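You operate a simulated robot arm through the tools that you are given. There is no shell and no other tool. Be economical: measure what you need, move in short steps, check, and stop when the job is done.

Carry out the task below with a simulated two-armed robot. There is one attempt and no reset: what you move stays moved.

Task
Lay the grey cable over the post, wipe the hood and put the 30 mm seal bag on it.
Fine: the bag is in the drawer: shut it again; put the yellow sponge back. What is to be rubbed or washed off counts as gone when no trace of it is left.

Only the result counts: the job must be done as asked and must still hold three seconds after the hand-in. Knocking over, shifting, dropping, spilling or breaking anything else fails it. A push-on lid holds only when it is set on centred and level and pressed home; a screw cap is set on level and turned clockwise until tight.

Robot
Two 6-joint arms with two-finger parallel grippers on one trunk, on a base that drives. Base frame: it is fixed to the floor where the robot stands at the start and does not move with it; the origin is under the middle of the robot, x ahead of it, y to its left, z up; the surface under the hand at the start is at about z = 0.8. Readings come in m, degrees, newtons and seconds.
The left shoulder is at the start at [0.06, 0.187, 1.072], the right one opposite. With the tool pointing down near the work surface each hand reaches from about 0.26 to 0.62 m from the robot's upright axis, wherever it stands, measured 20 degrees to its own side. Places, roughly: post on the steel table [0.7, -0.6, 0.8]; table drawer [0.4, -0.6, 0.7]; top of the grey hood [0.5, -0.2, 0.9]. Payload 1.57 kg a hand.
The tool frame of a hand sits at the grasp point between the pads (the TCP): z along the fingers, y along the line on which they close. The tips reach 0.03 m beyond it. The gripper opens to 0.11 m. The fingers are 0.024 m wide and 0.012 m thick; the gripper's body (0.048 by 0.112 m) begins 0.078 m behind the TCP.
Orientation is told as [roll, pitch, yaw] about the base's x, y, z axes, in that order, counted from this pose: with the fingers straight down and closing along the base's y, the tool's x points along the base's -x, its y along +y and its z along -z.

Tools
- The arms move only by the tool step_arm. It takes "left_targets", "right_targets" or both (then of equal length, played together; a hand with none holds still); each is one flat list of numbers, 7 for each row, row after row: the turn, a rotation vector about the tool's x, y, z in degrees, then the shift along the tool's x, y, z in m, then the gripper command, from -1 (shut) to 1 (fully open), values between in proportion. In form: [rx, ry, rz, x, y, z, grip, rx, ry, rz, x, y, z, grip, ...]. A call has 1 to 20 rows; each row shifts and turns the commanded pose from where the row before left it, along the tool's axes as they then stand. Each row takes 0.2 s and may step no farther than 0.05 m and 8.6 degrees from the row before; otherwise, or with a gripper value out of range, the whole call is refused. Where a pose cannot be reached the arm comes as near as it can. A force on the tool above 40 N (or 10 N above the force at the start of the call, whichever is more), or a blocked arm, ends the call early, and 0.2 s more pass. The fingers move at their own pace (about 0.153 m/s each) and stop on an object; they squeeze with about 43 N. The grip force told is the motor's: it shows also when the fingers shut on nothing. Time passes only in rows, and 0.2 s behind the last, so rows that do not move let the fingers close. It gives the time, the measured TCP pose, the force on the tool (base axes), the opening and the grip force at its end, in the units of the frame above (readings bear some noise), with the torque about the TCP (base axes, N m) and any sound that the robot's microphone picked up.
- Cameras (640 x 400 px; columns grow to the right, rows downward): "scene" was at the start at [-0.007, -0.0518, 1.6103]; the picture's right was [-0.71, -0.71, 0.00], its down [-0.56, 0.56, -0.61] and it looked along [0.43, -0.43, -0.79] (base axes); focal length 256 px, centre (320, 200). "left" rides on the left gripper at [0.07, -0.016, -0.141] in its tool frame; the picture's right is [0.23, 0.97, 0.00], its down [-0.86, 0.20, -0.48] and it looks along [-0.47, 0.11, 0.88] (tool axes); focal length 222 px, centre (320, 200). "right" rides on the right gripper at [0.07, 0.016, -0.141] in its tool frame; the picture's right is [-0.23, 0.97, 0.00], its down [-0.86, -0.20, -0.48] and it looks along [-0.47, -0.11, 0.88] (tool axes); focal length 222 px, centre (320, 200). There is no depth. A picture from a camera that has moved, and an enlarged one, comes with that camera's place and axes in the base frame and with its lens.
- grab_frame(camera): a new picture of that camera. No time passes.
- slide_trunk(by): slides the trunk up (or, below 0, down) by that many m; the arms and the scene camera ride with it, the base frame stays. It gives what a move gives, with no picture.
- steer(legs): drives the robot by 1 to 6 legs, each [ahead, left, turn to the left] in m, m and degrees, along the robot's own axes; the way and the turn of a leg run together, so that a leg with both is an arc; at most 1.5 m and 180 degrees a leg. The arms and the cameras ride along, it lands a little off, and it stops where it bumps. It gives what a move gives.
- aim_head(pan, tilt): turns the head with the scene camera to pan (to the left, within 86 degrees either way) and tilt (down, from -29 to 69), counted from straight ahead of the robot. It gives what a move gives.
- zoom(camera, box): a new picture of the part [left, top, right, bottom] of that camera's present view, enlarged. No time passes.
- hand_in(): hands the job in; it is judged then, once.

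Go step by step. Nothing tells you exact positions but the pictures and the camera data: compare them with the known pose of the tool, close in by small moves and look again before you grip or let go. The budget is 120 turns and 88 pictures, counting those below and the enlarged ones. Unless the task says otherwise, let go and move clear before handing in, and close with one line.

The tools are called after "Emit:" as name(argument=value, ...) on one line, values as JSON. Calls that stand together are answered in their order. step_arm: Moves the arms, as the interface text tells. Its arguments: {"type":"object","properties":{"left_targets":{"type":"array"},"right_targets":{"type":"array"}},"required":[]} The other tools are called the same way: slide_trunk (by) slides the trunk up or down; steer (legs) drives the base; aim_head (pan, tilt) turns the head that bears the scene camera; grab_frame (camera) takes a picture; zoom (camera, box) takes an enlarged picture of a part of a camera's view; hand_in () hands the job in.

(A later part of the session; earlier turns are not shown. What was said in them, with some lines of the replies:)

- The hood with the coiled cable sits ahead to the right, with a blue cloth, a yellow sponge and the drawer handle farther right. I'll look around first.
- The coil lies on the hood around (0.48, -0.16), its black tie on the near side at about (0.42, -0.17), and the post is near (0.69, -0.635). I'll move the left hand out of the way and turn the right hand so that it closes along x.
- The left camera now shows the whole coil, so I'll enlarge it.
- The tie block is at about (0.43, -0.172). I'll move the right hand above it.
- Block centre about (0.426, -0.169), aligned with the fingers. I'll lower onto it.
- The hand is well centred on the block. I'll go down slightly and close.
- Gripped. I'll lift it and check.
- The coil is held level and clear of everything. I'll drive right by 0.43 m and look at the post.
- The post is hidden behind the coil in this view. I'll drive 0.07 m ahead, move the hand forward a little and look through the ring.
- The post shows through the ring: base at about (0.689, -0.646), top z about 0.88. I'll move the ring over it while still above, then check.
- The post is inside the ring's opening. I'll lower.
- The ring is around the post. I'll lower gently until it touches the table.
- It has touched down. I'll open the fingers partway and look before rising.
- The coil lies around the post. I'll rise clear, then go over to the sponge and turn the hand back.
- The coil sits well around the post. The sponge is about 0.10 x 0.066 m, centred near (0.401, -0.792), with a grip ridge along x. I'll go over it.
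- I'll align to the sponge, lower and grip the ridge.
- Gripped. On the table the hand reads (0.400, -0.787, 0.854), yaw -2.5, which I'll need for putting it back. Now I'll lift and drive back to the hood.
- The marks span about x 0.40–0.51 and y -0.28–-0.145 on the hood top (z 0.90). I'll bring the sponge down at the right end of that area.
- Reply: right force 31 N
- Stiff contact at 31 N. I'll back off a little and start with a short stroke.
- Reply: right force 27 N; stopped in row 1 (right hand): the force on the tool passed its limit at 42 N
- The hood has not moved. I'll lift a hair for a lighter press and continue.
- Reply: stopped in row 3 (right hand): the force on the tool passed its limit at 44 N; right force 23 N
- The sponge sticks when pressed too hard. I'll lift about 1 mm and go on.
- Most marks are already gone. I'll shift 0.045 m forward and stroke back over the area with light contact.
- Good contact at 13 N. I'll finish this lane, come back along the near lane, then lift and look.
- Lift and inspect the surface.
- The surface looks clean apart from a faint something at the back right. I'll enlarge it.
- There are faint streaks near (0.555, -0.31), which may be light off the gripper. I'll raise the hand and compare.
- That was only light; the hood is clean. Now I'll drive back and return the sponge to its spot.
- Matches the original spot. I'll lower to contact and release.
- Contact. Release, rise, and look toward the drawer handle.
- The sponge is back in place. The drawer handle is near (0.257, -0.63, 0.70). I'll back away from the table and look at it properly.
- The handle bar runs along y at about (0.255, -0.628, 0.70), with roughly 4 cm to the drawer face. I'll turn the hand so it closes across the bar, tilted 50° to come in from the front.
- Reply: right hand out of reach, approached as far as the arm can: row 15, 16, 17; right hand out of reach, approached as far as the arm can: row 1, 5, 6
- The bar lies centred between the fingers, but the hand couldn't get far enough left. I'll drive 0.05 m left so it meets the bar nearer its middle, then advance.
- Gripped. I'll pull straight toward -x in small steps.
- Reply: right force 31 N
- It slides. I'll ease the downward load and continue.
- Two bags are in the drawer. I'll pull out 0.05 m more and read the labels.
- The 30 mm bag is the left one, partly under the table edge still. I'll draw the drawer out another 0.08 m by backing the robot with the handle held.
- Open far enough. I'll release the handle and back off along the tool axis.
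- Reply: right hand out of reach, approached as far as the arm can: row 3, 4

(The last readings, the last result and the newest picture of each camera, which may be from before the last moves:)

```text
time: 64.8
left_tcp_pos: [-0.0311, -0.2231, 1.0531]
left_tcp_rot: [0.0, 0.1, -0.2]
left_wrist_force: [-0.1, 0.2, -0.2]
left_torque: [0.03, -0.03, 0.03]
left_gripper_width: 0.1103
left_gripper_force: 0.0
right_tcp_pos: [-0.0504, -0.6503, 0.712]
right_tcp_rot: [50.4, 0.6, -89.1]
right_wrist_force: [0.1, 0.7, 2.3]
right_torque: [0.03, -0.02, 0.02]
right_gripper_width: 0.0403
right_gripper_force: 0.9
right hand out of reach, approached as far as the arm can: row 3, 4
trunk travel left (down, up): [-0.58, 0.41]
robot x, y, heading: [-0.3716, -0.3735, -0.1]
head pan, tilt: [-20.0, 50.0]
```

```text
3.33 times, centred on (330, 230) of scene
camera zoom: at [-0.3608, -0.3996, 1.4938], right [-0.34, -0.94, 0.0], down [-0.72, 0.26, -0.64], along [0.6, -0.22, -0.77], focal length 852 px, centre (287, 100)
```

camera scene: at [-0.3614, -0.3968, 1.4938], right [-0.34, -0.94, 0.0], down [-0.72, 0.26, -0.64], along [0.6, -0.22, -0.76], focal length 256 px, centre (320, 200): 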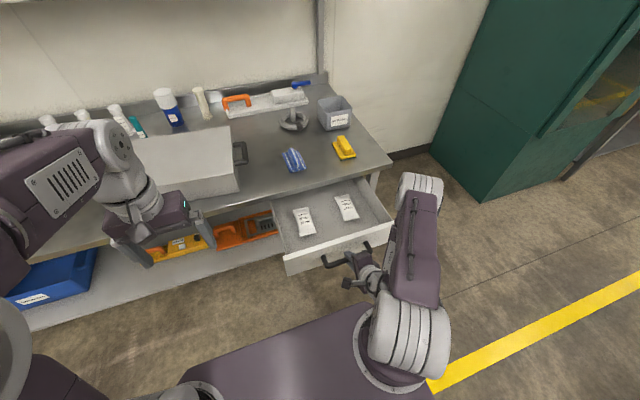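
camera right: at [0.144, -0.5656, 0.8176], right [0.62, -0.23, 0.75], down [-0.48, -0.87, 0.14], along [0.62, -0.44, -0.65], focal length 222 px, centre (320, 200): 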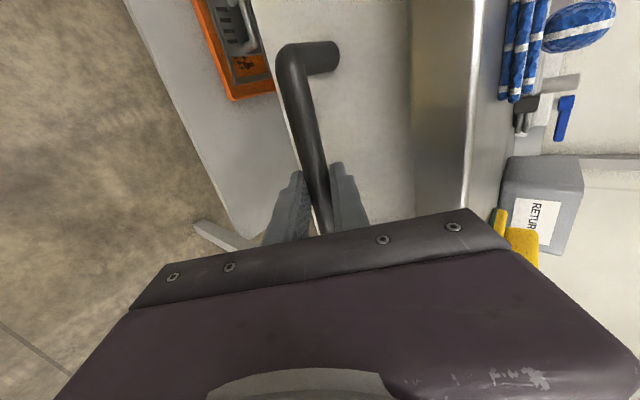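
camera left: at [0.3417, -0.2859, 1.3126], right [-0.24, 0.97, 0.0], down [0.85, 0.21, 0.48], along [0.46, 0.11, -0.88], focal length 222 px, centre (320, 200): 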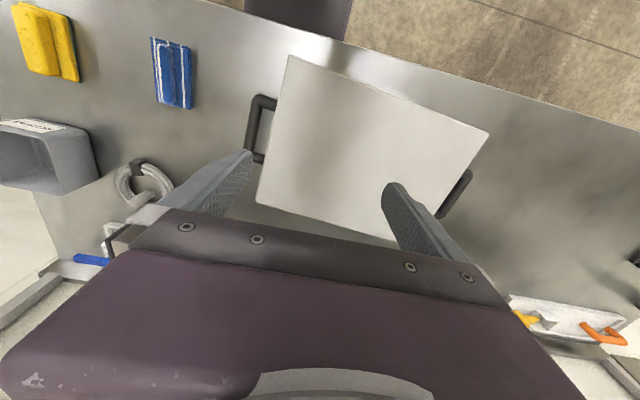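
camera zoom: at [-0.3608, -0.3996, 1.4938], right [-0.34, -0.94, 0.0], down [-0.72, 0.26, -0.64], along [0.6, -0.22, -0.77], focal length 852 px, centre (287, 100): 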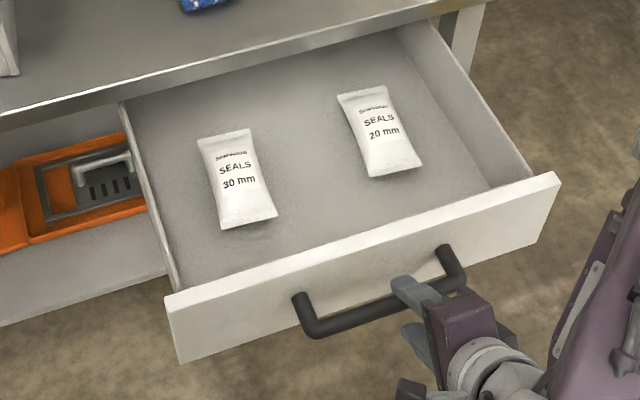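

The hand is at its inner reach limit but is clear to go straight up. I'll raise the trunk to free it, then turn the hand back to pointing down.

Emit:
slide_trunk(by=0.12)

Emit:
step_arm(right_targets=[8.4, 0, 0, 0, 0, 0, -0.3, 8.4, 0, 0, 0, 0, 0, -0.3, 8.4, 0, 0, 0, 0, 0, -0.3, 8.4, 0, 0, 0, 0, 0, -0.3, 8.4, 0, 0, 0, 0, 0, -0.3, 8.4, 0, 0, 0, 0, 0, -0.3, 0, 0, -8.5, 0, 0, 0, 1, 0, 0, -8.5, 0, 0, 0, 1, 0, 0, -8.5, 0, 0, 0, 1, 0, 0, -8.5, 0, 0, 0, 1, 0, 0, -8.5, 0, 0, 0, 1, 0, 0, -8.5, 0, 0, 0, 1, 0, 0, -8.5, 0, 0, 0, 1, 0, 0, -8.5, 0, 0, 0, 1, 0, 0, -8.5, 0, 0, 0, 1, 0, 0, -8.5, 0, 0, 0, 1])

Emit:
zoom(camera="scene", box=[240, 160, 420, 300])

```text
time: 66.3
left_tcp_pos: [-0.0307, -0.2246, 1.1712]
left_tcp_rot: [-0.1, 0.0, -0.2]
left_wrist_force: [0.3, 0.0, -0.3]
left_torque: [-0.03, 0.0, 0.01]
left_gripper_width: 0.1103
left_gripper_force: 0.1
right_tcp_pos: [-0.0512, -0.6504, 0.832]
right_tcp_rot: [50.4, 0.7, -89.1]
right_wrist_force: [0.4, 0.5, 0.1]
right_torque: [0.02, 0.04, 0.01]
right_gripper_width: 0.0388
right_gripper_force: 0.1
trunk travel left (down, up): [-0.7, 0.29]
robot x, y, heading: [-0.3744, -0.3716, -0.3]
head pan, tilt: [-20.0, 50.0]
```

```text
time: 69.7
left_tcp_pos: [-0.0301, -0.2248, 1.1697]
left_tcp_rot: [0.0, 0.1, -0.2]
left_wrist_force: [-0.3, -0.1, 0.3]
left_torque: [-0.01, 0.02, -0.03]
left_gripper_width: 0.1101
left_gripper_force: 0.0
right_tcp_pos: [-0.0459, -0.6484, 0.8242]
right_tcp_rot: [2.6, -0.4, -9.9]
right_wrist_force: [-0.4, -0.3, 0.1]
right_torque: [-0.02, 0.02, 0.01]
right_gripper_width: 0.1098
right_gripper_force: 0.0
right hand out of reach, approached as far as the arm can: row 1, 6, 7
trunk travel left (down, up): [-0.7, 0.29]
robot x, y, heading: [-0.3703, -0.3697, -0.3]
head pan, tilt: [-20.0, 50.0]
```

```text
2.86 times, centred on (330, 230) of scene
camera zoom: at [-0.3593, -0.3997, 1.6138], right [-0.34, -0.94, 0.0], down [-0.72, 0.26, -0.64], along [0.6, -0.22, -0.77], focal length 730 px, centre (291, 114)
```

zoom: 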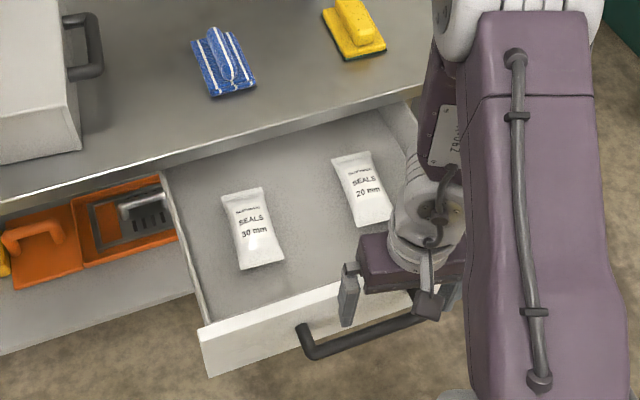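

I'll level the hand and move over the 30 mm bag.

Emit:
step_arm(right_targets=[2.6, 0, 0, 0, 0, -0.02, 1, 0, 0, -6.4, 0, 0, -0.02, 1, 0, 0, 0, -0.0382, 0.0199, 0, 1, 0, 0, 0, -0.0382, 0.0199, 0, 1, 0, 0, 0, -0.0382, 0.0199, 0, 1, 0, 0, 0, -0.0382, 0.0199, 0, 1, 0, 0, 0, -0.0382, 0.0199, 0, 1, 0, 0, 0, -0.0382, 0.0199, 0, 1])

Emit:
slide_trunk(by=-0.12)

Emit:
grab_frame(camera="right")

```text
time: 71.5
left_tcp_pos: [-0.0283, -0.225, 1.171]
left_tcp_rot: [0.1, 0.0, -0.3]
left_wrist_force: [-0.3, -0.2, 0.2]
left_torque: [-0.01, 0.0, -0.01]
left_gripper_width: 0.1098
left_gripper_force: 0.0
right_tcp_pos: [0.1959, -0.5579, 0.8466]
right_tcp_rot: [1.1, -0.2, -7.9]
right_wrist_force: [-0.3, -0.6, -0.3]
right_torque: [0.03, 0.04, 0.01]
right_gripper_width: 0.1099
right_gripper_force: 0.1
right hand out of reach, approached as far as the arm can: row 1, 2
trunk travel left (down, up): [-0.7, 0.29]
robot x, y, heading: [-0.3734, -0.3697, -0.2]
head pan, tilt: [-20.0, 50.0]
```

```text
time: 73.0
left_tcp_pos: [-0.0295, -0.2242, 1.0515]
left_tcp_rot: [0.0, 0.0, -0.3]
left_wrist_force: [0.5, 0.2, 0.6]
left_torque: [0.01, 0.01, 0.0]
left_gripper_width: 0.1098
left_gripper_force: 0.0
right_tcp_pos: [0.1944, -0.5576, 0.7267]
right_tcp_rot: [1.3, -0.5, -7.9]
right_wrist_force: [0.1, 0.5, 0.3]
right_torque: [0.04, 0.02, 0.0]
right_gripper_width: 0.1098
right_gripper_force: 0.1
trunk travel left (down, up): [-0.58, 0.41]
robot x, y, heading: [-0.3741, -0.3765, -0.2]
head pan, tilt: [-20.0, 50.0]
```

```text
25 pictures are left
camera right: at [0.1256, -0.5349, 0.8686], right [0.36, 0.93, 0.02], down [0.81, -0.32, 0.48], along [0.46, -0.15, -0.88], focal length 222 px, centre (320, 200)
```

right: 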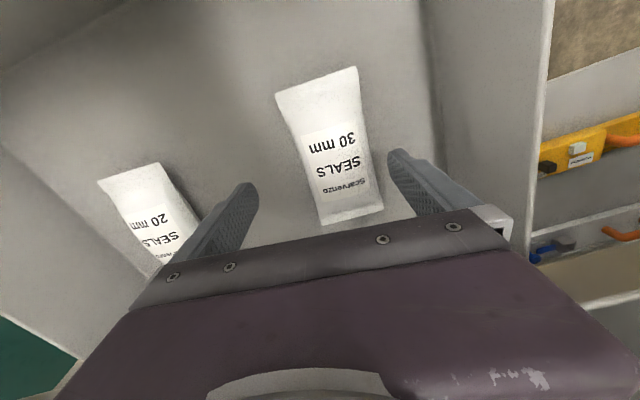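

Bag 30 mm is centred at about (0.197, -0.54), yaw about -4°. I'll align and lower part of the way.

Emit:
step_arm(right_targets=[1.3, 0, -3.6, 0, 0.0175, 0, 1, 0, 0, 0, 0, 0, 0.02, 1, 0, 0, 0, 0, 0, 0.01, 1])

Emit:
grab_frame(camera="right")

Emit:
zoom(camera="scene", box=[250, 130, 410, 250])

```text
time: 73.8
left_tcp_pos: [-0.0299, -0.224, 1.0515]
left_tcp_rot: [-0.1, 0.0, -0.2]
left_wrist_force: [1.1, 0.2, -1.3]
left_torque: [0.03, -0.01, 0.01]
left_gripper_width: 0.11
left_gripper_force: 0.0
right_tcp_pos: [0.1991, -0.5419, 0.6979]
right_tcp_rot: [-0.3, -0.4, -4.2]
right_wrist_force: [0.0, 0.3, 0.0]
right_torque: [-0.02, 0.01, 0.02]
right_gripper_width: 0.1101
right_gripper_force: 0.0
trunk travel left (down, up): [-0.58, 0.41]
robot x, y, heading: [-0.371, -0.3732, -0.2]
head pan, tilt: [-20.0, 50.0]
```

```text
24 pictures are left
camera right: at [0.1282, -0.5187, 0.8385], right [0.3, 0.95, 0.0], down [0.83, -0.26, 0.49], along [0.46, -0.15, -0.87], focal length 222 px, centre (320, 200)
```

right: 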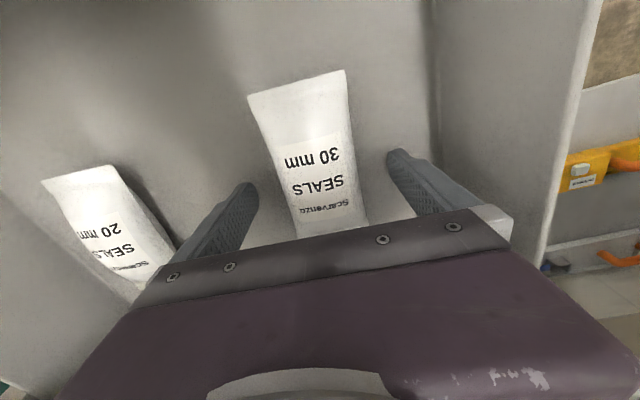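

```text
3.33 times, centred on (330, 190) of scene
camera zoom: at [-0.3593, -0.3993, 1.4938], right [-0.34, -0.94, 0.0], down [-0.72, 0.26, -0.64], along [0.6, -0.22, -0.77], focal length 852 px, centre (287, 233)
```

zoom: 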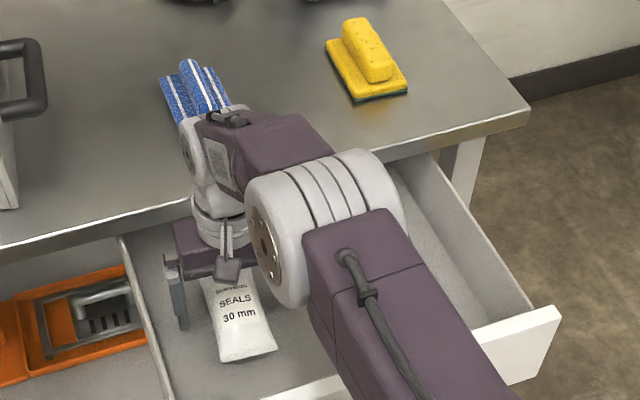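

I'll lower slowly, watching the force, and close on the bag.

Emit:
step_arm(right_targets=[0, 0, 0, 0.002, 0, 0.006, 1, 0, 0, 0, 0, 0, 0.004, 1, 0, 0, 0, 0, 0, 0, 1])

```text
time: 74.6
left_tcp_pos: [-0.0311, -0.2244, 1.0529]
left_tcp_rot: [-0.1, -0.2, -0.2]
left_wrist_force: [0.0, 0.0, -0.4]
left_torque: [-0.01, 0.04, 0.01]
left_gripper_width: 0.11
left_gripper_force: 0.2
right_tcp_pos: [0.1962, -0.5405, 0.6891]
right_tcp_rot: [-0.1, -0.8, -4.4]
right_wrist_force: [1.1, -1.9, 16.6]
right_torque: [0.91, 0.04, -0.06]
right_gripper_width: 0.109
right_gripper_force: 0.0
trunk travel left (down, up): [-0.58, 0.41]
robot x, y, heading: [-0.3735, -0.376, -0.2]
head pan, tilt: [-20.0, 50.0]
```

The tips touch the drawer floor at z about 0.659. I'll raise 3 mm and close.

Emit:
step_arm(right_targets=[0, 0, 0, 0, 0, -0.003, 1, 0, 0, 0, 0, 0, 0, -1, 0, 0, 0, 0, 0, 0, -1, 0, 0, 0, 0, 0, 0, -1, 0, 0, 0, 0, 0, 0, -1])

Emit:
grab_frame(camera="right")

```text
time: 75.8
left_tcp_pos: [-0.0291, -0.2253, 1.053]
left_tcp_rot: [0.1, 0.0, -0.2]
left_wrist_force: [-1.1, 0.3, 0.5]
left_torque: [-0.01, 0.02, -0.02]
left_gripper_width: 0.1097
left_gripper_force: 0.1
right_tcp_pos: [0.1958, -0.5395, 0.6897]
right_tcp_rot: [-0.2, -0.5, -4.3]
right_wrist_force: [-0.4, -0.3, -0.7]
right_torque: [-0.03, 0.0, 0.0]
right_gripper_width: 0.0618
right_gripper_force: 43.0
trunk travel left (down, up): [-0.58, 0.41]
robot x, y, heading: [-0.3764, -0.3734, -0.2]
head pan, tilt: [-20.0, 50.0]
```

```text
22 pictures are left
camera right: at [0.1254, -0.5182, 0.8309], right [0.3, 0.95, 0.0], down [0.83, -0.26, 0.49], along [0.46, -0.15, -0.87], focal length 222 px, centre (320, 200)
```

right: 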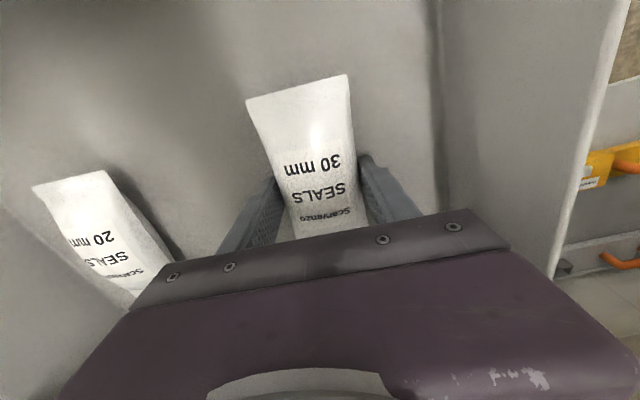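

Gripped. I'll lift slightly, draw it back out from under the table edge, then raise it.

Emit:
step_arm(right_targets=[0, 0, 0, 0, 0, -0.02, -1, 0, 0, 0, 0.02, 0, 0, -1, 0, 0, 0, 0.025, 0, 0, -1, 0, 0, 0, 0, 0, -0.04, -1, 0, 0, 0, 0, 0, -0.05, -1, 0, 0, 0, 0, 0, -0.05, -1, 0, 0, 0, 0, 0, -0.05, -1])

Emit:
slide_trunk(by=0.12)

Emit:
grab_frame(camera="scene")

```text
time: 77.4
left_tcp_pos: [-0.0311, -0.2247, 1.0515]
left_tcp_rot: [0.1, 0.0, -0.1]
left_wrist_force: [0.5, -0.4, 0.4]
left_torque: [0.0, 0.01, 0.01]
left_gripper_width: 0.11
left_gripper_force: 0.1
right_tcp_pos: [0.1477, -0.5373, 0.9018]
right_tcp_rot: [-0.2, -0.7, -4.3]
right_wrist_force: [0.8, -0.8, -0.9]
right_torque: [0.01, 0.04, 0.0]
right_gripper_width: 0.0618
right_gripper_force: 43.1
trunk travel left (down, up): [-0.58, 0.41]
robot x, y, heading: [-0.3757, -0.3747, -0.5]
head pan, tilt: [-20.0, 50.0]
```

```text
time: 78.9
left_tcp_pos: [-0.0292, -0.2242, 1.1713]
left_tcp_rot: [0.0, 0.0, -0.1]
left_wrist_force: [-0.4, 0.1, 0.5]
left_torque: [-0.01, 0.02, 0.02]
left_gripper_width: 0.1102
left_gripper_force: 0.0
right_tcp_pos: [0.1486, -0.5371, 1.0212]
right_tcp_rot: [-0.2, -0.5, -4.3]
right_wrist_force: [0.1, 0.5, -0.6]
right_torque: [0.0, 0.01, 0.0]
right_gripper_width: 0.0618
right_gripper_force: 42.7
trunk travel left (down, up): [-0.7, 0.29]
robot x, y, heading: [-0.3766, -0.3758, -0.1]
head pan, tilt: [-20.0, 50.0]
```

```text
21 pictures are left
camera scene: at [-0.3591, -0.3997, 1.6137], right [-0.34, -0.94, 0.0], down [-0.72, 0.26, -0.64], along [0.6, -0.22, -0.77], focal length 256 px, centre (320, 200)
```

scene: 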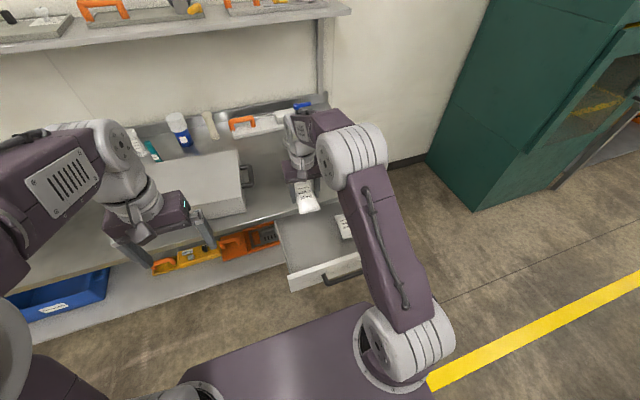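

The bag is held well. I'll drive left and ahead so the hand comes over the hood, keeping clear of the open drawer.

Emit:
steer(legs=[[0, 0.37, 0], [0.31, 0, 0]])

Emit:
zoom(camera="left", box=[0, 0, 320, 220])

```text
time: 82.9
left_tcp_pos: [0.2845, 0.1438, 1.1728]
left_tcp_rot: [0.0, 0.0, -0.1]
left_wrist_force: [-0.3, -0.6, 0.3]
left_torque: [0.0, 0.03, 0.01]
left_gripper_width: 0.11
left_gripper_force: 0.0
right_tcp_pos: [0.4643, -0.1682, 1.0226]
right_tcp_rot: [-0.2, -0.5, -4.2]
right_wrist_force: [0.6, 1.2, -1.0]
right_torque: [0.01, 0.01, -0.01]
right_gripper_width: 0.0621
right_gripper_force: 43.5
trunk travel left (down, up): [-0.7, 0.29]
robot x, y, heading: [-0.0534, -0.0028, -0.1]
head pan, tilt: [-20.0, 50.0]
```

```text
1.82 times, centred on (160, 110) of left
camera zoom: at [0.2159, 0.1278, 1.3128], right [-0.23, 0.97, 0.0], down [0.86, 0.2, 0.48], along [0.47, 0.11, -0.88], focal length 404 px, centre (611, 364)
```

zoom: 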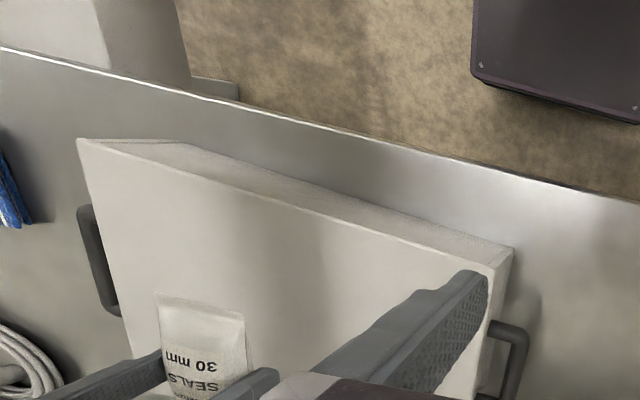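

The bag is over the middle of the hood. I'll lower it.

Emit:
step_arm(right_targets=[0, 0, 0, 0, 0, 0.04, -1, 0, 0, 0, 0, 0, 0.03, -1, 0, 0, 0, 0, 0, 0.014, -1, 0, 0, 0, 0, 0, 0.003, -1, 0, 0, 0, 0, 0, 0, -1])

Emit:
step_arm(right_targets=[0, 0, 0, 0, 0, 0.0015, -1, 0, 0, 0, 0, 0, 0, -1])

```text
time: 84.1
left_tcp_pos: [0.2865, 0.1445, 1.1714]
left_tcp_rot: [0.0, 0.1, -0.1]
left_wrist_force: [0.4, -0.5, -0.4]
left_torque: [-0.02, 0.01, 0.01]
left_gripper_width: 0.11
left_gripper_force: 0.1
right_tcp_pos: [0.4658, -0.1685, 0.9346]
right_tcp_rot: [-0.2, -0.4, -4.2]
right_wrist_force: [1.6, -1.1, -0.7]
right_torque: [0.01, -0.02, -0.02]
right_gripper_width: 0.0619
right_gripper_force: 43.0
trunk travel left (down, up): [-0.7, 0.29]
robot x, y, heading: [-0.0561, -0.0077, -0.2]
head pan, tilt: [-20.0, 50.0]
```

```text
time: 84.7
left_tcp_pos: [0.2855, 0.144, 1.1721]
left_tcp_rot: [0.0, 0.0, -0.1]
left_wrist_force: [0.1, -0.4, 0.2]
left_torque: [-0.01, 0.0, 0.0]
left_gripper_width: 0.1098
left_gripper_force: 0.0
right_tcp_pos: [0.4648, -0.168, 0.9347]
right_tcp_rot: [-0.2, -0.4, -4.2]
right_wrist_force: [0.7, -0.4, -1.2]
right_torque: [0.02, 0.03, 0.02]
right_gripper_width: 0.0622
right_gripper_force: 42.7
trunk travel left (down, up): [-0.7, 0.29]
robot x, y, heading: [-0.0551, -0.0087, -0.0]
head pan, tilt: [-20.0, 50.0]
```

Emit:
step_arm(right_targets=[0, 0, 0, 0, 0, 0.001, -1, 0, 0, 0, 0, 0, 0.001, -1, 0, 0, 0, 0, 0, 0, -1])

```text
time: 85.5
left_tcp_pos: [0.2853, 0.1445, 1.1718]
left_tcp_rot: [0.0, 0.0, -0.1]
left_wrist_force: [0.0, 0.0, 0.6]
left_torque: [0.02, -0.01, -0.03]
left_gripper_width: 0.1098
left_gripper_force: 0.0
right_tcp_pos: [0.4663, -0.1687, 0.9303]
right_tcp_rot: [-0.2, -0.6, -4.2]
right_wrist_force: [0.9, 0.7, -1.0]
right_torque: [0.01, -0.02, -0.01]
right_gripper_width: 0.0617
right_gripper_force: 43.3
trunk travel left (down, up): [-0.7, 0.29]
robot x, y, heading: [-0.0553, -0.0069, -0.4]
head pan, tilt: [-20.0, 50.0]
```

Emit:
step_arm(right_targets=[0, 0, 0, 0, 0, 0.001, -1, 0, 0, 0, 0, 0, 0.0005, -1, 0, 0, 0, 0, 0, 0, -1])

```text
time: 86.3
left_tcp_pos: [0.2857, 0.1448, 1.1707]
left_tcp_rot: [0.0, 0.0, -0.1]
left_wrist_force: [0.6, 0.7, 0.1]
left_torque: [0.01, 0.02, 0.01]
left_gripper_width: 0.1102
left_gripper_force: 0.1
right_tcp_pos: [0.4649, -0.1683, 0.9304]
right_tcp_rot: [-0.3, -0.6, -4.3]
right_wrist_force: [0.5, 0.2, 4.5]
right_torque: [-0.11, 0.17, 0.01]
right_gripper_width: 0.0615
right_gripper_force: 43.5
trunk travel left (down, up): [-0.7, 0.29]
robot x, y, heading: [-0.0586, -0.006, -0.2]
head pan, tilt: [-20.0, 50.0]
```

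Light contact. I'll release slowly and rise.

Emit:
step_arm(right_targets=[0, 0, 0, 0, 0, 0, 0.5, 0, 0, 0, 0, 0, 0, 0.5, 0, 0, 0, 0, 0, -0.03, 0.5, 0, 0, 0, 0, 0, -0.05, 0.5, 0, 0, 0, 0, 0, -0.05, 0.5])

Emit:
grab_frame(camera="right")

```text
time: 87.5
left_tcp_pos: [0.2849, 0.1448, 1.173]
left_tcp_rot: [0.0, 0.1, -0.1]
left_wrist_force: [-0.6, -0.6, 0.2]
left_torque: [-0.02, 0.01, -0.01]
left_gripper_width: 0.1103
left_gripper_force: 0.1
right_tcp_pos: [0.4666, -0.1668, 1.0585]
right_tcp_rot: [-0.3, -0.4, -4.2]
right_wrist_force: [-0.2, -0.1, 0.1]
right_torque: [0.02, 0.02, 0.02]
right_gripper_width: 0.0826
right_gripper_force: 0.0
trunk travel left (down, up): [-0.7, 0.29]
robot x, y, heading: [-0.0576, -0.0042, -0.2]
head pan, tilt: [-20.0, 50.0]
```

```text
19 pictures are left
camera right: at [0.3957, -0.1457, 1.1995], right [0.3, 0.95, 0.0], down [0.83, -0.26, 0.49], along [0.46, -0.15, -0.87], focal length 222 px, centre (320, 200)
```

right: 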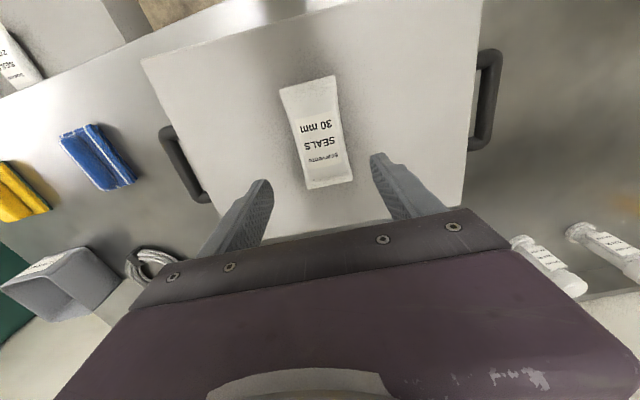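

The bag lies flat on the hood. Now I'll go back to shut the drawer, standing farther back, and put the hand into the same tilted pose.

Emit:
steer(legs=[[-0.31, 0, 0], [0, -0.37, 0], [-0.2, 0, 0]])

Emit:
step_arm(right_targets=[0, 0, 0, 0.024, -0.037, 0.005, -0.3, 0, 0, 0, 0.024, -0.037, 0.005, -0.3, 0, 0, 0, 0.024, -0.037, 0.005, -0.3, 0, 0, 0, 0.024, -0.037, 0, -0.3, 0, 0, 0, 0.024, -0.037, 0, -0.3, 0, 0, 0, 0.024, -0.037, 0, -0.3, 0, 0, 7.8, 0, 0, 0, -0.3, 0, 0, 7.8, 0, 0, 0, -0.3, 0, 0, 7.8, 0, 0, 0, -0.3, 0, 0, 7.8, 0, 0, 0, -0.3, 0, 0, 7.8, 0, 0, 0, -0.3, 0, 0, 7.8, 0, 0, 0, -0.3, 0, 0, 7.8, 0, 0, 0, -0.3, 0, 0, 7.8, 0, 0, 0, -0.3, 0, 0, 7.8, 0, 0, 0, -0.3, 0, 0, 7.8, 0, 0, 0, -0.3, 0, 0, 7.8, 0, 0, 0, -0.3])

Emit:
step_arm(right_targets=[-8.33, 0, 0, 0, 0, 0, -0.3, -8.33, 0, 0, 0, 0, 0, -0.3, -8.33, 0, 0, 0, 0, 0, -0.3, -8.33, 0, 0, 0, 0, 0, -0.3, -8.33, 0, 0, 0, 0, 0, -0.3, -8.33, 0, 0, 0, 0, 0, -0.3])

Emit:
grab_frame(camera="scene")

```text
time: 92.7
left_tcp_pos: [-0.2159, -0.224, 1.1703]
left_tcp_rot: [0.0, 0.2, -0.1]
left_wrist_force: [1.1, -0.3, 1.3]
left_torque: [0.01, 0.03, 0.0]
left_gripper_width: 0.11
left_gripper_force: 0.2
right_tcp_pos: [-0.0354, -0.5352, 1.0571]
right_tcp_rot: [-0.2, -0.5, -4.0]
right_wrist_force: [-0.1, -0.4, 0.5]
right_torque: [0.0, 0.03, -0.03]
right_gripper_width: 0.0825
right_gripper_force: 0.0
trunk travel left (down, up): [-0.7, 0.29]
robot x, y, heading: [-0.5576, -0.3752, -0.2]
head pan, tilt: [-20.0, 50.0]
```

```text
time: 96.3
left_tcp_pos: [-0.2175, -0.2234, 1.1723]
left_tcp_rot: [0.0, 0.1, 0.0]
left_wrist_force: [0.3, 0.1, 0.1]
left_torque: [0.01, 0.03, 0.04]
left_gripper_width: 0.1101
left_gripper_force: 0.1
right_tcp_pos: [-0.195, -0.7472, 1.0429]
right_tcp_rot: [0.5, -0.2, -90.0]
right_wrist_force: [0.8, 0.3, 0.0]
right_torque: [-0.03, -0.01, -0.05]
right_gripper_width: 0.0386
right_gripper_force: 0.0
trunk travel left (down, up): [-0.7, 0.29]
robot x, y, heading: [-0.5612, -0.3762, 0.1]
head pan, tilt: [-20.0, 50.0]
```

```text
time: 97.7
left_tcp_pos: [-0.2175, -0.2245, 1.1706]
left_tcp_rot: [0.0, 0.1, 0.0]
left_wrist_force: [0.0, 0.1, 0.5]
left_torque: [0.0, -0.03, 0.01]
left_gripper_width: 0.1102
left_gripper_force: 0.1
right_tcp_pos: [-0.195, -0.7475, 1.0428]
right_tcp_rot: [50.6, -0.2, -89.9]
right_wrist_force: [-0.4, -1.0, 0.0]
right_torque: [0.0, 0.02, 0.04]
right_gripper_width: 0.0386
right_gripper_force: 0.1
trunk travel left (down, up): [-0.7, 0.29]
robot x, y, heading: [-0.5583, -0.3747, -0.2]
head pan, tilt: [-20.0, 50.0]
```

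```text
18 pictures are left
camera scene: at [-0.5461, -0.4013, 1.6138], right [-0.34, -0.94, 0.0], down [-0.72, 0.26, -0.64], along [0.6, -0.22, -0.77], focal length 256 px, centre (320, 200)
```

scene: 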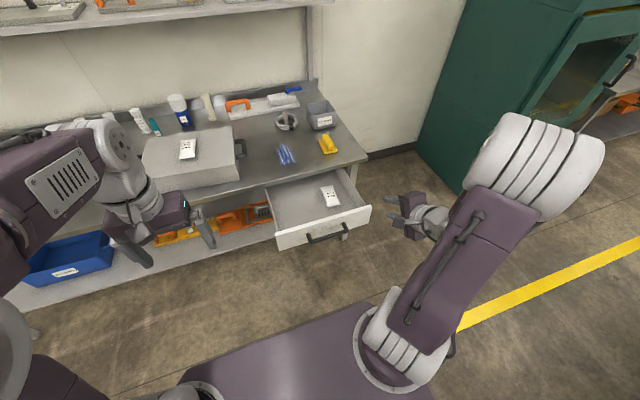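

Emit:
slide_trunk(by=-0.12)

Emit:
step_arm(right_targets=[0, 0, 0, 0.0192, -0.0093, 0.0335, -0.3, 0, 0, 0, 0.0192, -0.0093, 0.0335, -0.3, 0, 0, 0, 0.0192, -0.0093, 0.0335, -0.3, 0, 0, 0, 0.0192, -0.0093, 0.0335, -0.3, 0, 0, 0, 0.0192, -0.0093, 0.0335, -0.3, 0, 0, 0, 0.0192, -0.0093, 0.0335, -0.3])

Emit:
grab_frame(camera="right")

```text
time: 99.2
left_tcp_pos: [-0.2152, -0.2227, 1.051]
left_tcp_rot: [-0.1, 0.0, 0.0]
left_wrist_force: [0.6, -0.4, 0.5]
left_torque: [0.01, -0.01, -0.01]
left_gripper_width: 0.11
left_gripper_force: 0.1
right_tcp_pos: [-0.1958, -0.7472, 0.9225]
right_tcp_rot: [50.4, -0.2, -89.8]
right_wrist_force: [0.1, -0.1, 0.3]
right_torque: [0.01, 0.06, -0.03]
right_gripper_width: 0.0385
right_gripper_force: 0.2
trunk travel left (down, up): [-0.58, 0.41]
robot x, y, heading: [-0.5602, -0.3734, 0.1]
head pan, tilt: [-20.0, 50.0]
```

```text
time: 100.6
left_tcp_pos: [-0.2155, -0.2226, 1.0511]
left_tcp_rot: [0.0, 0.1, 0.0]
left_wrist_force: [0.7, -0.3, 0.1]
left_torque: [0.03, 0.02, -0.01]
left_gripper_width: 0.1097
left_gripper_force: 0.1
right_tcp_pos: [-0.072, -0.6371, 0.7514]
right_tcp_rot: [50.5, 0.0, -89.5]
right_wrist_force: [0.1, 0.1, -0.1]
right_torque: [-0.04, -0.01, 0.0]
right_gripper_width: 0.0388
right_gripper_force: 0.2
right hand out of reach, approached as far as the arm can: row 1
trunk travel left (down, up): [-0.58, 0.41]
robot x, y, heading: [-0.5591, -0.3781, 0.2]
head pan, tilt: [-20.0, 50.0]
```

```text
17 pictures are left
camera right: at [-0.1729, -0.5678, 0.8528], right [0.62, -0.22, 0.75], down [-0.49, -0.86, 0.15], along [0.61, -0.46, -0.64], focal length 222 px, centre (320, 200)
```

right: 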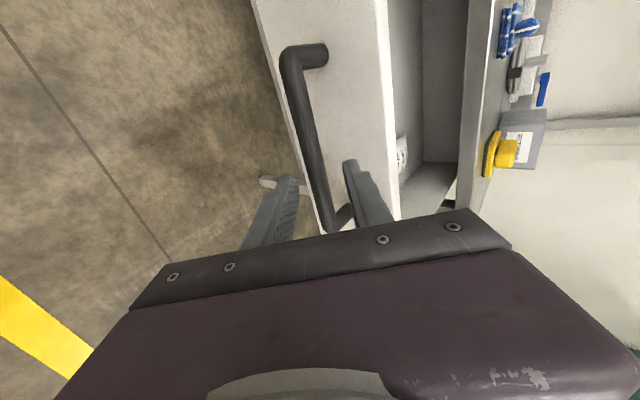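

The same view as the first grasp. I'll advance onto the bar and grip.

Emit:
step_arm(right_targets=[0, 0, 0, 0, -0.004, 0.02, -0.3, 0, 0, 0, 0, 0, 0.02, -0.3, 0, 0, 0, 0, 0, 0.015, -0.3, 0, 0, 0, 0, 0, 0.007, -0.3])

Emit:
grab_frame(camera="right")

```text
time: 101.6
left_tcp_pos: [-0.2171, -0.2232, 1.051]
left_tcp_rot: [0.0, 0.0, -0.1]
left_wrist_force: [0.4, -0.8, -0.7]
left_torque: [-0.03, 0.02, -0.03]
left_gripper_width: 0.11
left_gripper_force: 0.1
right_tcp_pos: [-0.027, -0.6422, 0.7081]
right_tcp_rot: [50.5, 0.2, -89.4]
right_wrist_force: [-1.5, -0.3, 0.8]
right_torque: [-0.02, -0.04, 0.0]
right_gripper_width: 0.0387
right_gripper_force: 0.2
right hand out of reach, approached as far as the arm can: row 2
trunk travel left (down, up): [-0.58, 0.41]
robot x, y, heading: [-0.5582, -0.3746, 0.1]
head pan, tilt: [-20.0, 50.0]
```

```text
16 pictures are left
camera right: at [-0.1276, -0.5736, 0.811], right [0.62, -0.22, 0.75], down [-0.49, -0.86, 0.15], along [0.61, -0.46, -0.64], focal length 222 px, centre (320, 200)
```

right: 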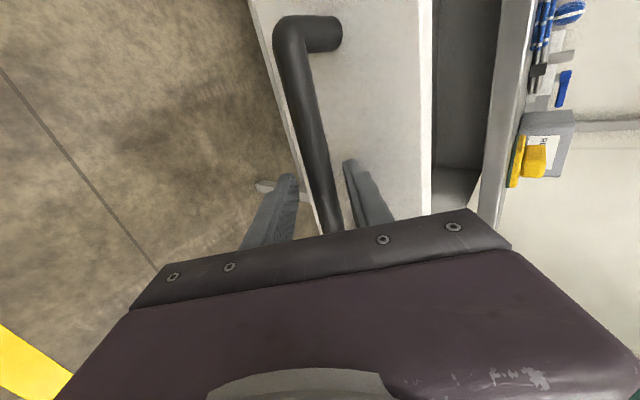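

Bar between the fingers. I'll grip it.

Emit:
step_arm(right_targets=[0, 0, 0, 0, 0, 0, -1, 0, 0, 0, 0, 0, 0, -1, 0, 0, 0, 0, 0, 0, -1])

```text
time: 102.4
left_tcp_pos: [-0.2181, -0.2237, 1.0532]
left_tcp_rot: [0.0, 0.0, 0.0]
left_wrist_force: [0.6, -0.2, -0.3]
left_torque: [-0.02, 0.01, 0.02]
left_gripper_width: 0.1101
left_gripper_force: 0.1
right_tcp_pos: [-0.027, -0.6422, 0.7094]
right_tcp_rot: [50.7, 0.1, -89.5]
right_wrist_force: [0.7, -2.1, 14.9]
right_torque: [0.46, -0.05, -0.06]
right_gripper_width: 0.0175
right_gripper_force: 32.6
trunk travel left (down, up): [-0.58, 0.41]
robot x, y, heading: [-0.5592, -0.3754, 0.1]
head pan, tilt: [-20.0, 50.0]
```

Gripped. I'll drive ahead 0.24 m to push the drawer most of the way in.

Emit:
steer(legs=[[0.24, 0, 0]])

Emit:
zoom(camera="scene", box=[220, 140, 420, 290])

```text
time: 104.2
left_tcp_pos: [0.0231, -0.2228, 1.051]
left_tcp_rot: [0.0, -0.1, 0.2]
left_wrist_force: [-0.5, 0.7, 0.3]
left_torque: [0.0, 0.03, -0.02]
left_gripper_width: 0.1098
left_gripper_force: 0.2
right_tcp_pos: [0.2143, -0.6411, 0.7106]
right_tcp_rot: [50.7, 0.2, -89.5]
right_wrist_force: [-1.2, -11.9, 24.0]
right_torque: [0.21, 0.04, -0.28]
right_gripper_width: 0.0174
right_gripper_force: 32.1
trunk travel left (down, up): [-0.58, 0.41]
robot x, y, heading: [-0.3133, -0.3761, 0.1]
head pan, tilt: [-20.0, 50.0]
```

```text
2.67 times, centred on (320, 215) of scene
camera zoom: at [-0.3061, -0.3999, 1.4938], right [-0.34, -0.94, 0.0], down [-0.72, 0.26, -0.64], along [0.61, -0.22, -0.76], focal length 681 px, centre (320, 160)
```

zoom: 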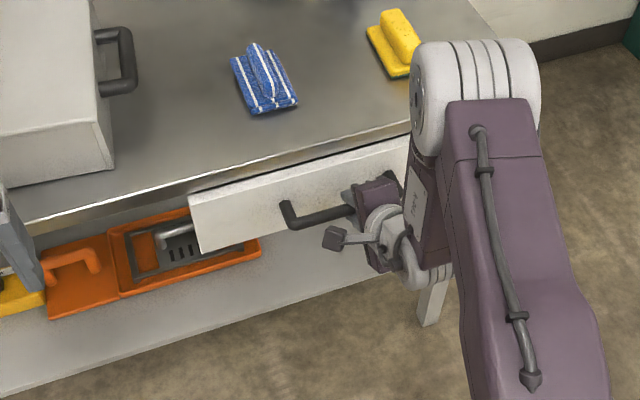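

About 3 cm left. I'll push it in with the arm until it stops.

Emit:
step_arm(right_targets=[0, 0, 0, 0, 0.0075, 0.0067, -1, 0, 0, 0, 0, 0.0064, 0.0077, -1, 0, 0, 0, 0, 0.0064, 0.0077, -1])

Emit:
step_arm(right_targets=[0, 0, 0, 0, 0.0026, 0.0031, -1, 0, 0, 0, 0, 0.0026, 0.0031, -1, 0, 0, 0, 0, 0.0013, 0.0015, -1, 0, 0, 0, 0, 0, 0, -1])

Emit:
zoom(camera="scene", box=[220, 140, 420, 290])

```text
time: 105.0
left_tcp_pos: [0.0257, -0.2239, 1.0513]
left_tcp_rot: [0.0, 0.0, 0.1]
left_wrist_force: [-0.1, -0.5, 0.2]
left_torque: [0.02, 0.0, 0.0]
left_gripper_width: 0.1099
left_gripper_force: 0.1
right_tcp_pos: [0.2464, -0.6425, 0.7103]
right_tcp_rot: [50.6, 0.2, -89.3]
right_wrist_force: [1.1, 1.9, 1.1]
right_torque: [0.12, 0.04, -0.37]
right_gripper_width: 0.0177
right_gripper_force: 32.7
trunk travel left (down, up): [-0.58, 0.41]
robot x, y, heading: [-0.3183, -0.3726, -0.2]
head pan, tilt: [-20.0, 50.0]
```

```text
time: 106.0
left_tcp_pos: [0.0247, -0.2237, 1.0524]
left_tcp_rot: [0.1, 0.0, 0.0]
left_wrist_force: [1.3, 0.3, 0.7]
left_torque: [-0.01, -0.02, -0.02]
left_gripper_width: 0.11
left_gripper_force: 0.1
right_tcp_pos: [0.254, -0.643, 0.7099]
right_tcp_rot: [50.4, 0.3, -89.5]
right_wrist_force: [-14.0, -3.2, -1.4]
right_torque: [-0.09, 0.06, -0.27]
right_gripper_width: 0.0175
right_gripper_force: 32.4
trunk travel left (down, up): [-0.58, 0.41]
robot x, y, heading: [-0.3122, -0.3722, 0.2]
head pan, tilt: [-20.0, 50.0]
```

```text
2.67 times, centred on (320, 215) of scene
camera zoom: at [-0.305, -0.4003, 1.4937], right [-0.34, -0.94, 0.0], down [-0.72, 0.26, -0.64], along [0.61, -0.22, -0.77], focal length 681 px, centre (320, 160)
```

zoom: 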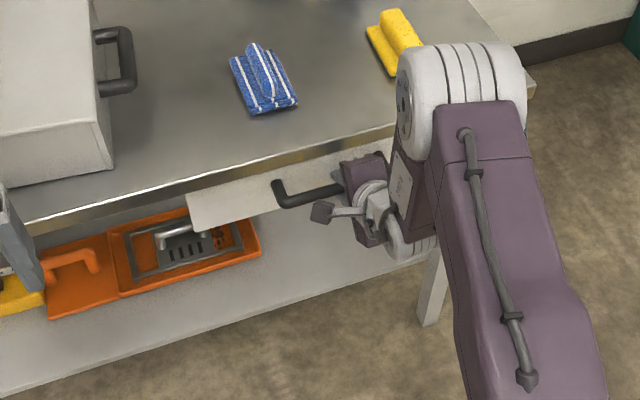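

The drawer is at its stop (14 N back). I'll let go and back the hand off.

Emit:
step_arm(right_targets=[0, 0, 0, 0, 0, 0, -0.3, 0, 0, 0, 0, 0, 0, -0.3, 0, 0, 0, 0, 0, -0.02, -0.3, 0, 0, 0, 0, 0, -0.03, -0.3, 0, 0, 0, 0, 0, -0.04, -0.3, 0, 0, 0, 0, 0, -0.04, -0.3])

Emit:
zoom(camera="scene", box=[200, 140, 400, 290])

```text
time: 107.4
left_tcp_pos: [0.025, -0.2235, 1.0507]
left_tcp_rot: [0.0, -0.1, 0.1]
left_wrist_force: [1.7, 0.5, -0.1]
left_torque: [-0.05, -0.03, -0.03]
left_gripper_width: 0.1101
left_gripper_force: 0.0
right_tcp_pos: [0.1555, -0.6434, 0.7957]
right_tcp_rot: [50.7, 0.1, -89.6]
right_wrist_force: [-0.5, 0.3, 0.2]
right_torque: [-0.02, -0.08, 0.01]
right_gripper_width: 0.0385
right_gripper_force: 0.1
trunk travel left (down, up): [-0.58, 0.41]
robot x, y, heading: [-0.3205, -0.3768, 0.2]
head pan, tilt: [-20.0, 50.0]
```

```text
2.67 times, centred on (300, 215) of scene
camera zoom: at [-0.3043, -0.3996, 1.4938], right [-0.34, -0.94, 0.0], down [-0.72, 0.26, -0.64], along [0.6, -0.22, -0.77], focal length 681 px, centre (373, 160)
```

zoom: 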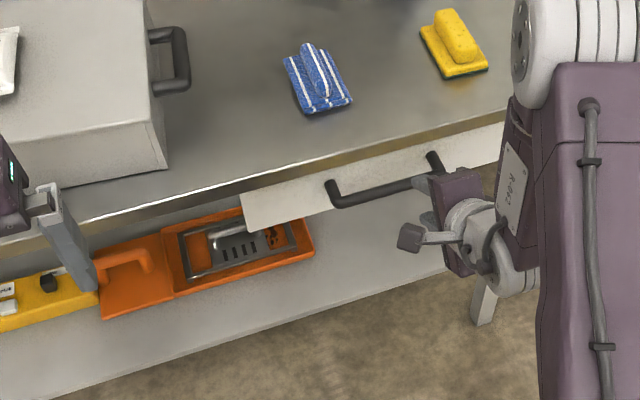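

The drawer is shut. I'll raise the trunk, back away and take a last overall look.

Emit:
slide_trunk(by=0.12)

Emit:
steer(legs=[[-0.15, 0, 0]])

Emit:
zoom(camera="scene", box=[100, 60, 420, 270])

```text
time: 108.9
left_tcp_pos: [0.0265, -0.2246, 1.1713]
left_tcp_rot: [0.0, 0.0, 0.1]
left_wrist_force: [0.9, -0.5, 0.2]
left_torque: [-0.01, -0.02, 0.02]
left_gripper_width: 0.11
left_gripper_force: 0.2
right_tcp_pos: [0.1565, -0.6434, 0.9146]
right_tcp_rot: [50.6, 0.1, -89.5]
right_wrist_force: [0.1, -0.6, -0.2]
right_torque: [0.01, 0.01, 0.01]
right_gripper_width: 0.0384
right_gripper_force: 0.0
trunk travel left (down, up): [-0.7, 0.29]
robot x, y, heading: [-0.3195, -0.3726, 0.1]
head pan, tilt: [-20.0, 50.0]
```

```text
time: 110.3
left_tcp_pos: [-0.1196, -0.2245, 1.1709]
left_tcp_rot: [0.0, 0.1, -0.2]
left_wrist_force: [0.4, 0.2, 0.5]
left_torque: [-0.05, 0.01, 0.01]
left_gripper_width: 0.1097
left_gripper_force: 0.1
right_tcp_pos: [0.0088, -0.6465, 0.9146]
right_tcp_rot: [50.6, 0.3, -89.7]
right_wrist_force: [-0.2, -0.3, 0.1]
right_torque: [0.0, 0.01, 0.01]
right_gripper_width: 0.0384
right_gripper_force: 0.1
trunk travel left (down, up): [-0.7, 0.29]
robot x, y, heading: [-0.4653, -0.3758, -0.2]
head pan, tilt: [-20.0, 50.0]
```

```text
1.90 times, centred on (260, 165) of scene
camera zoom: at [-0.4493, -0.3997, 1.6137], right [-0.35, -0.94, 0.0], down [-0.72, 0.26, -0.64], along [0.6, -0.22, -0.77], focal length 487 px, centre (434, 267)
```

zoom: 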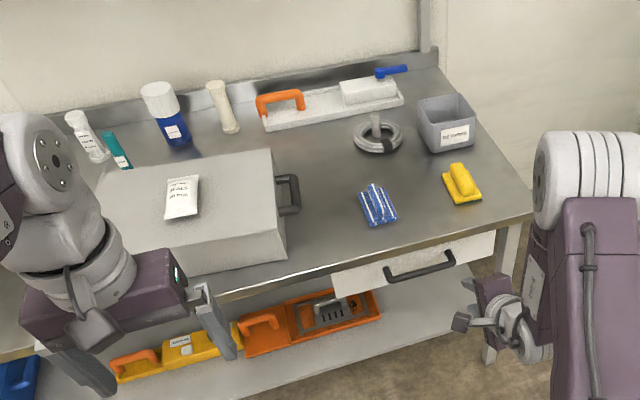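

The coil is around the post, the bag is on the clean hood, the sponge is back, the drawer is shut and the hands are clear. I'm handing in.

Emit:
hand_in()

```text
The job is handed in.
```

The job is done and handed in: the grey cable lies over the post, the hood is wiped clean with the 30 mm seal bag on it, the drawer is shut, and the yellow sponge is back in its place.
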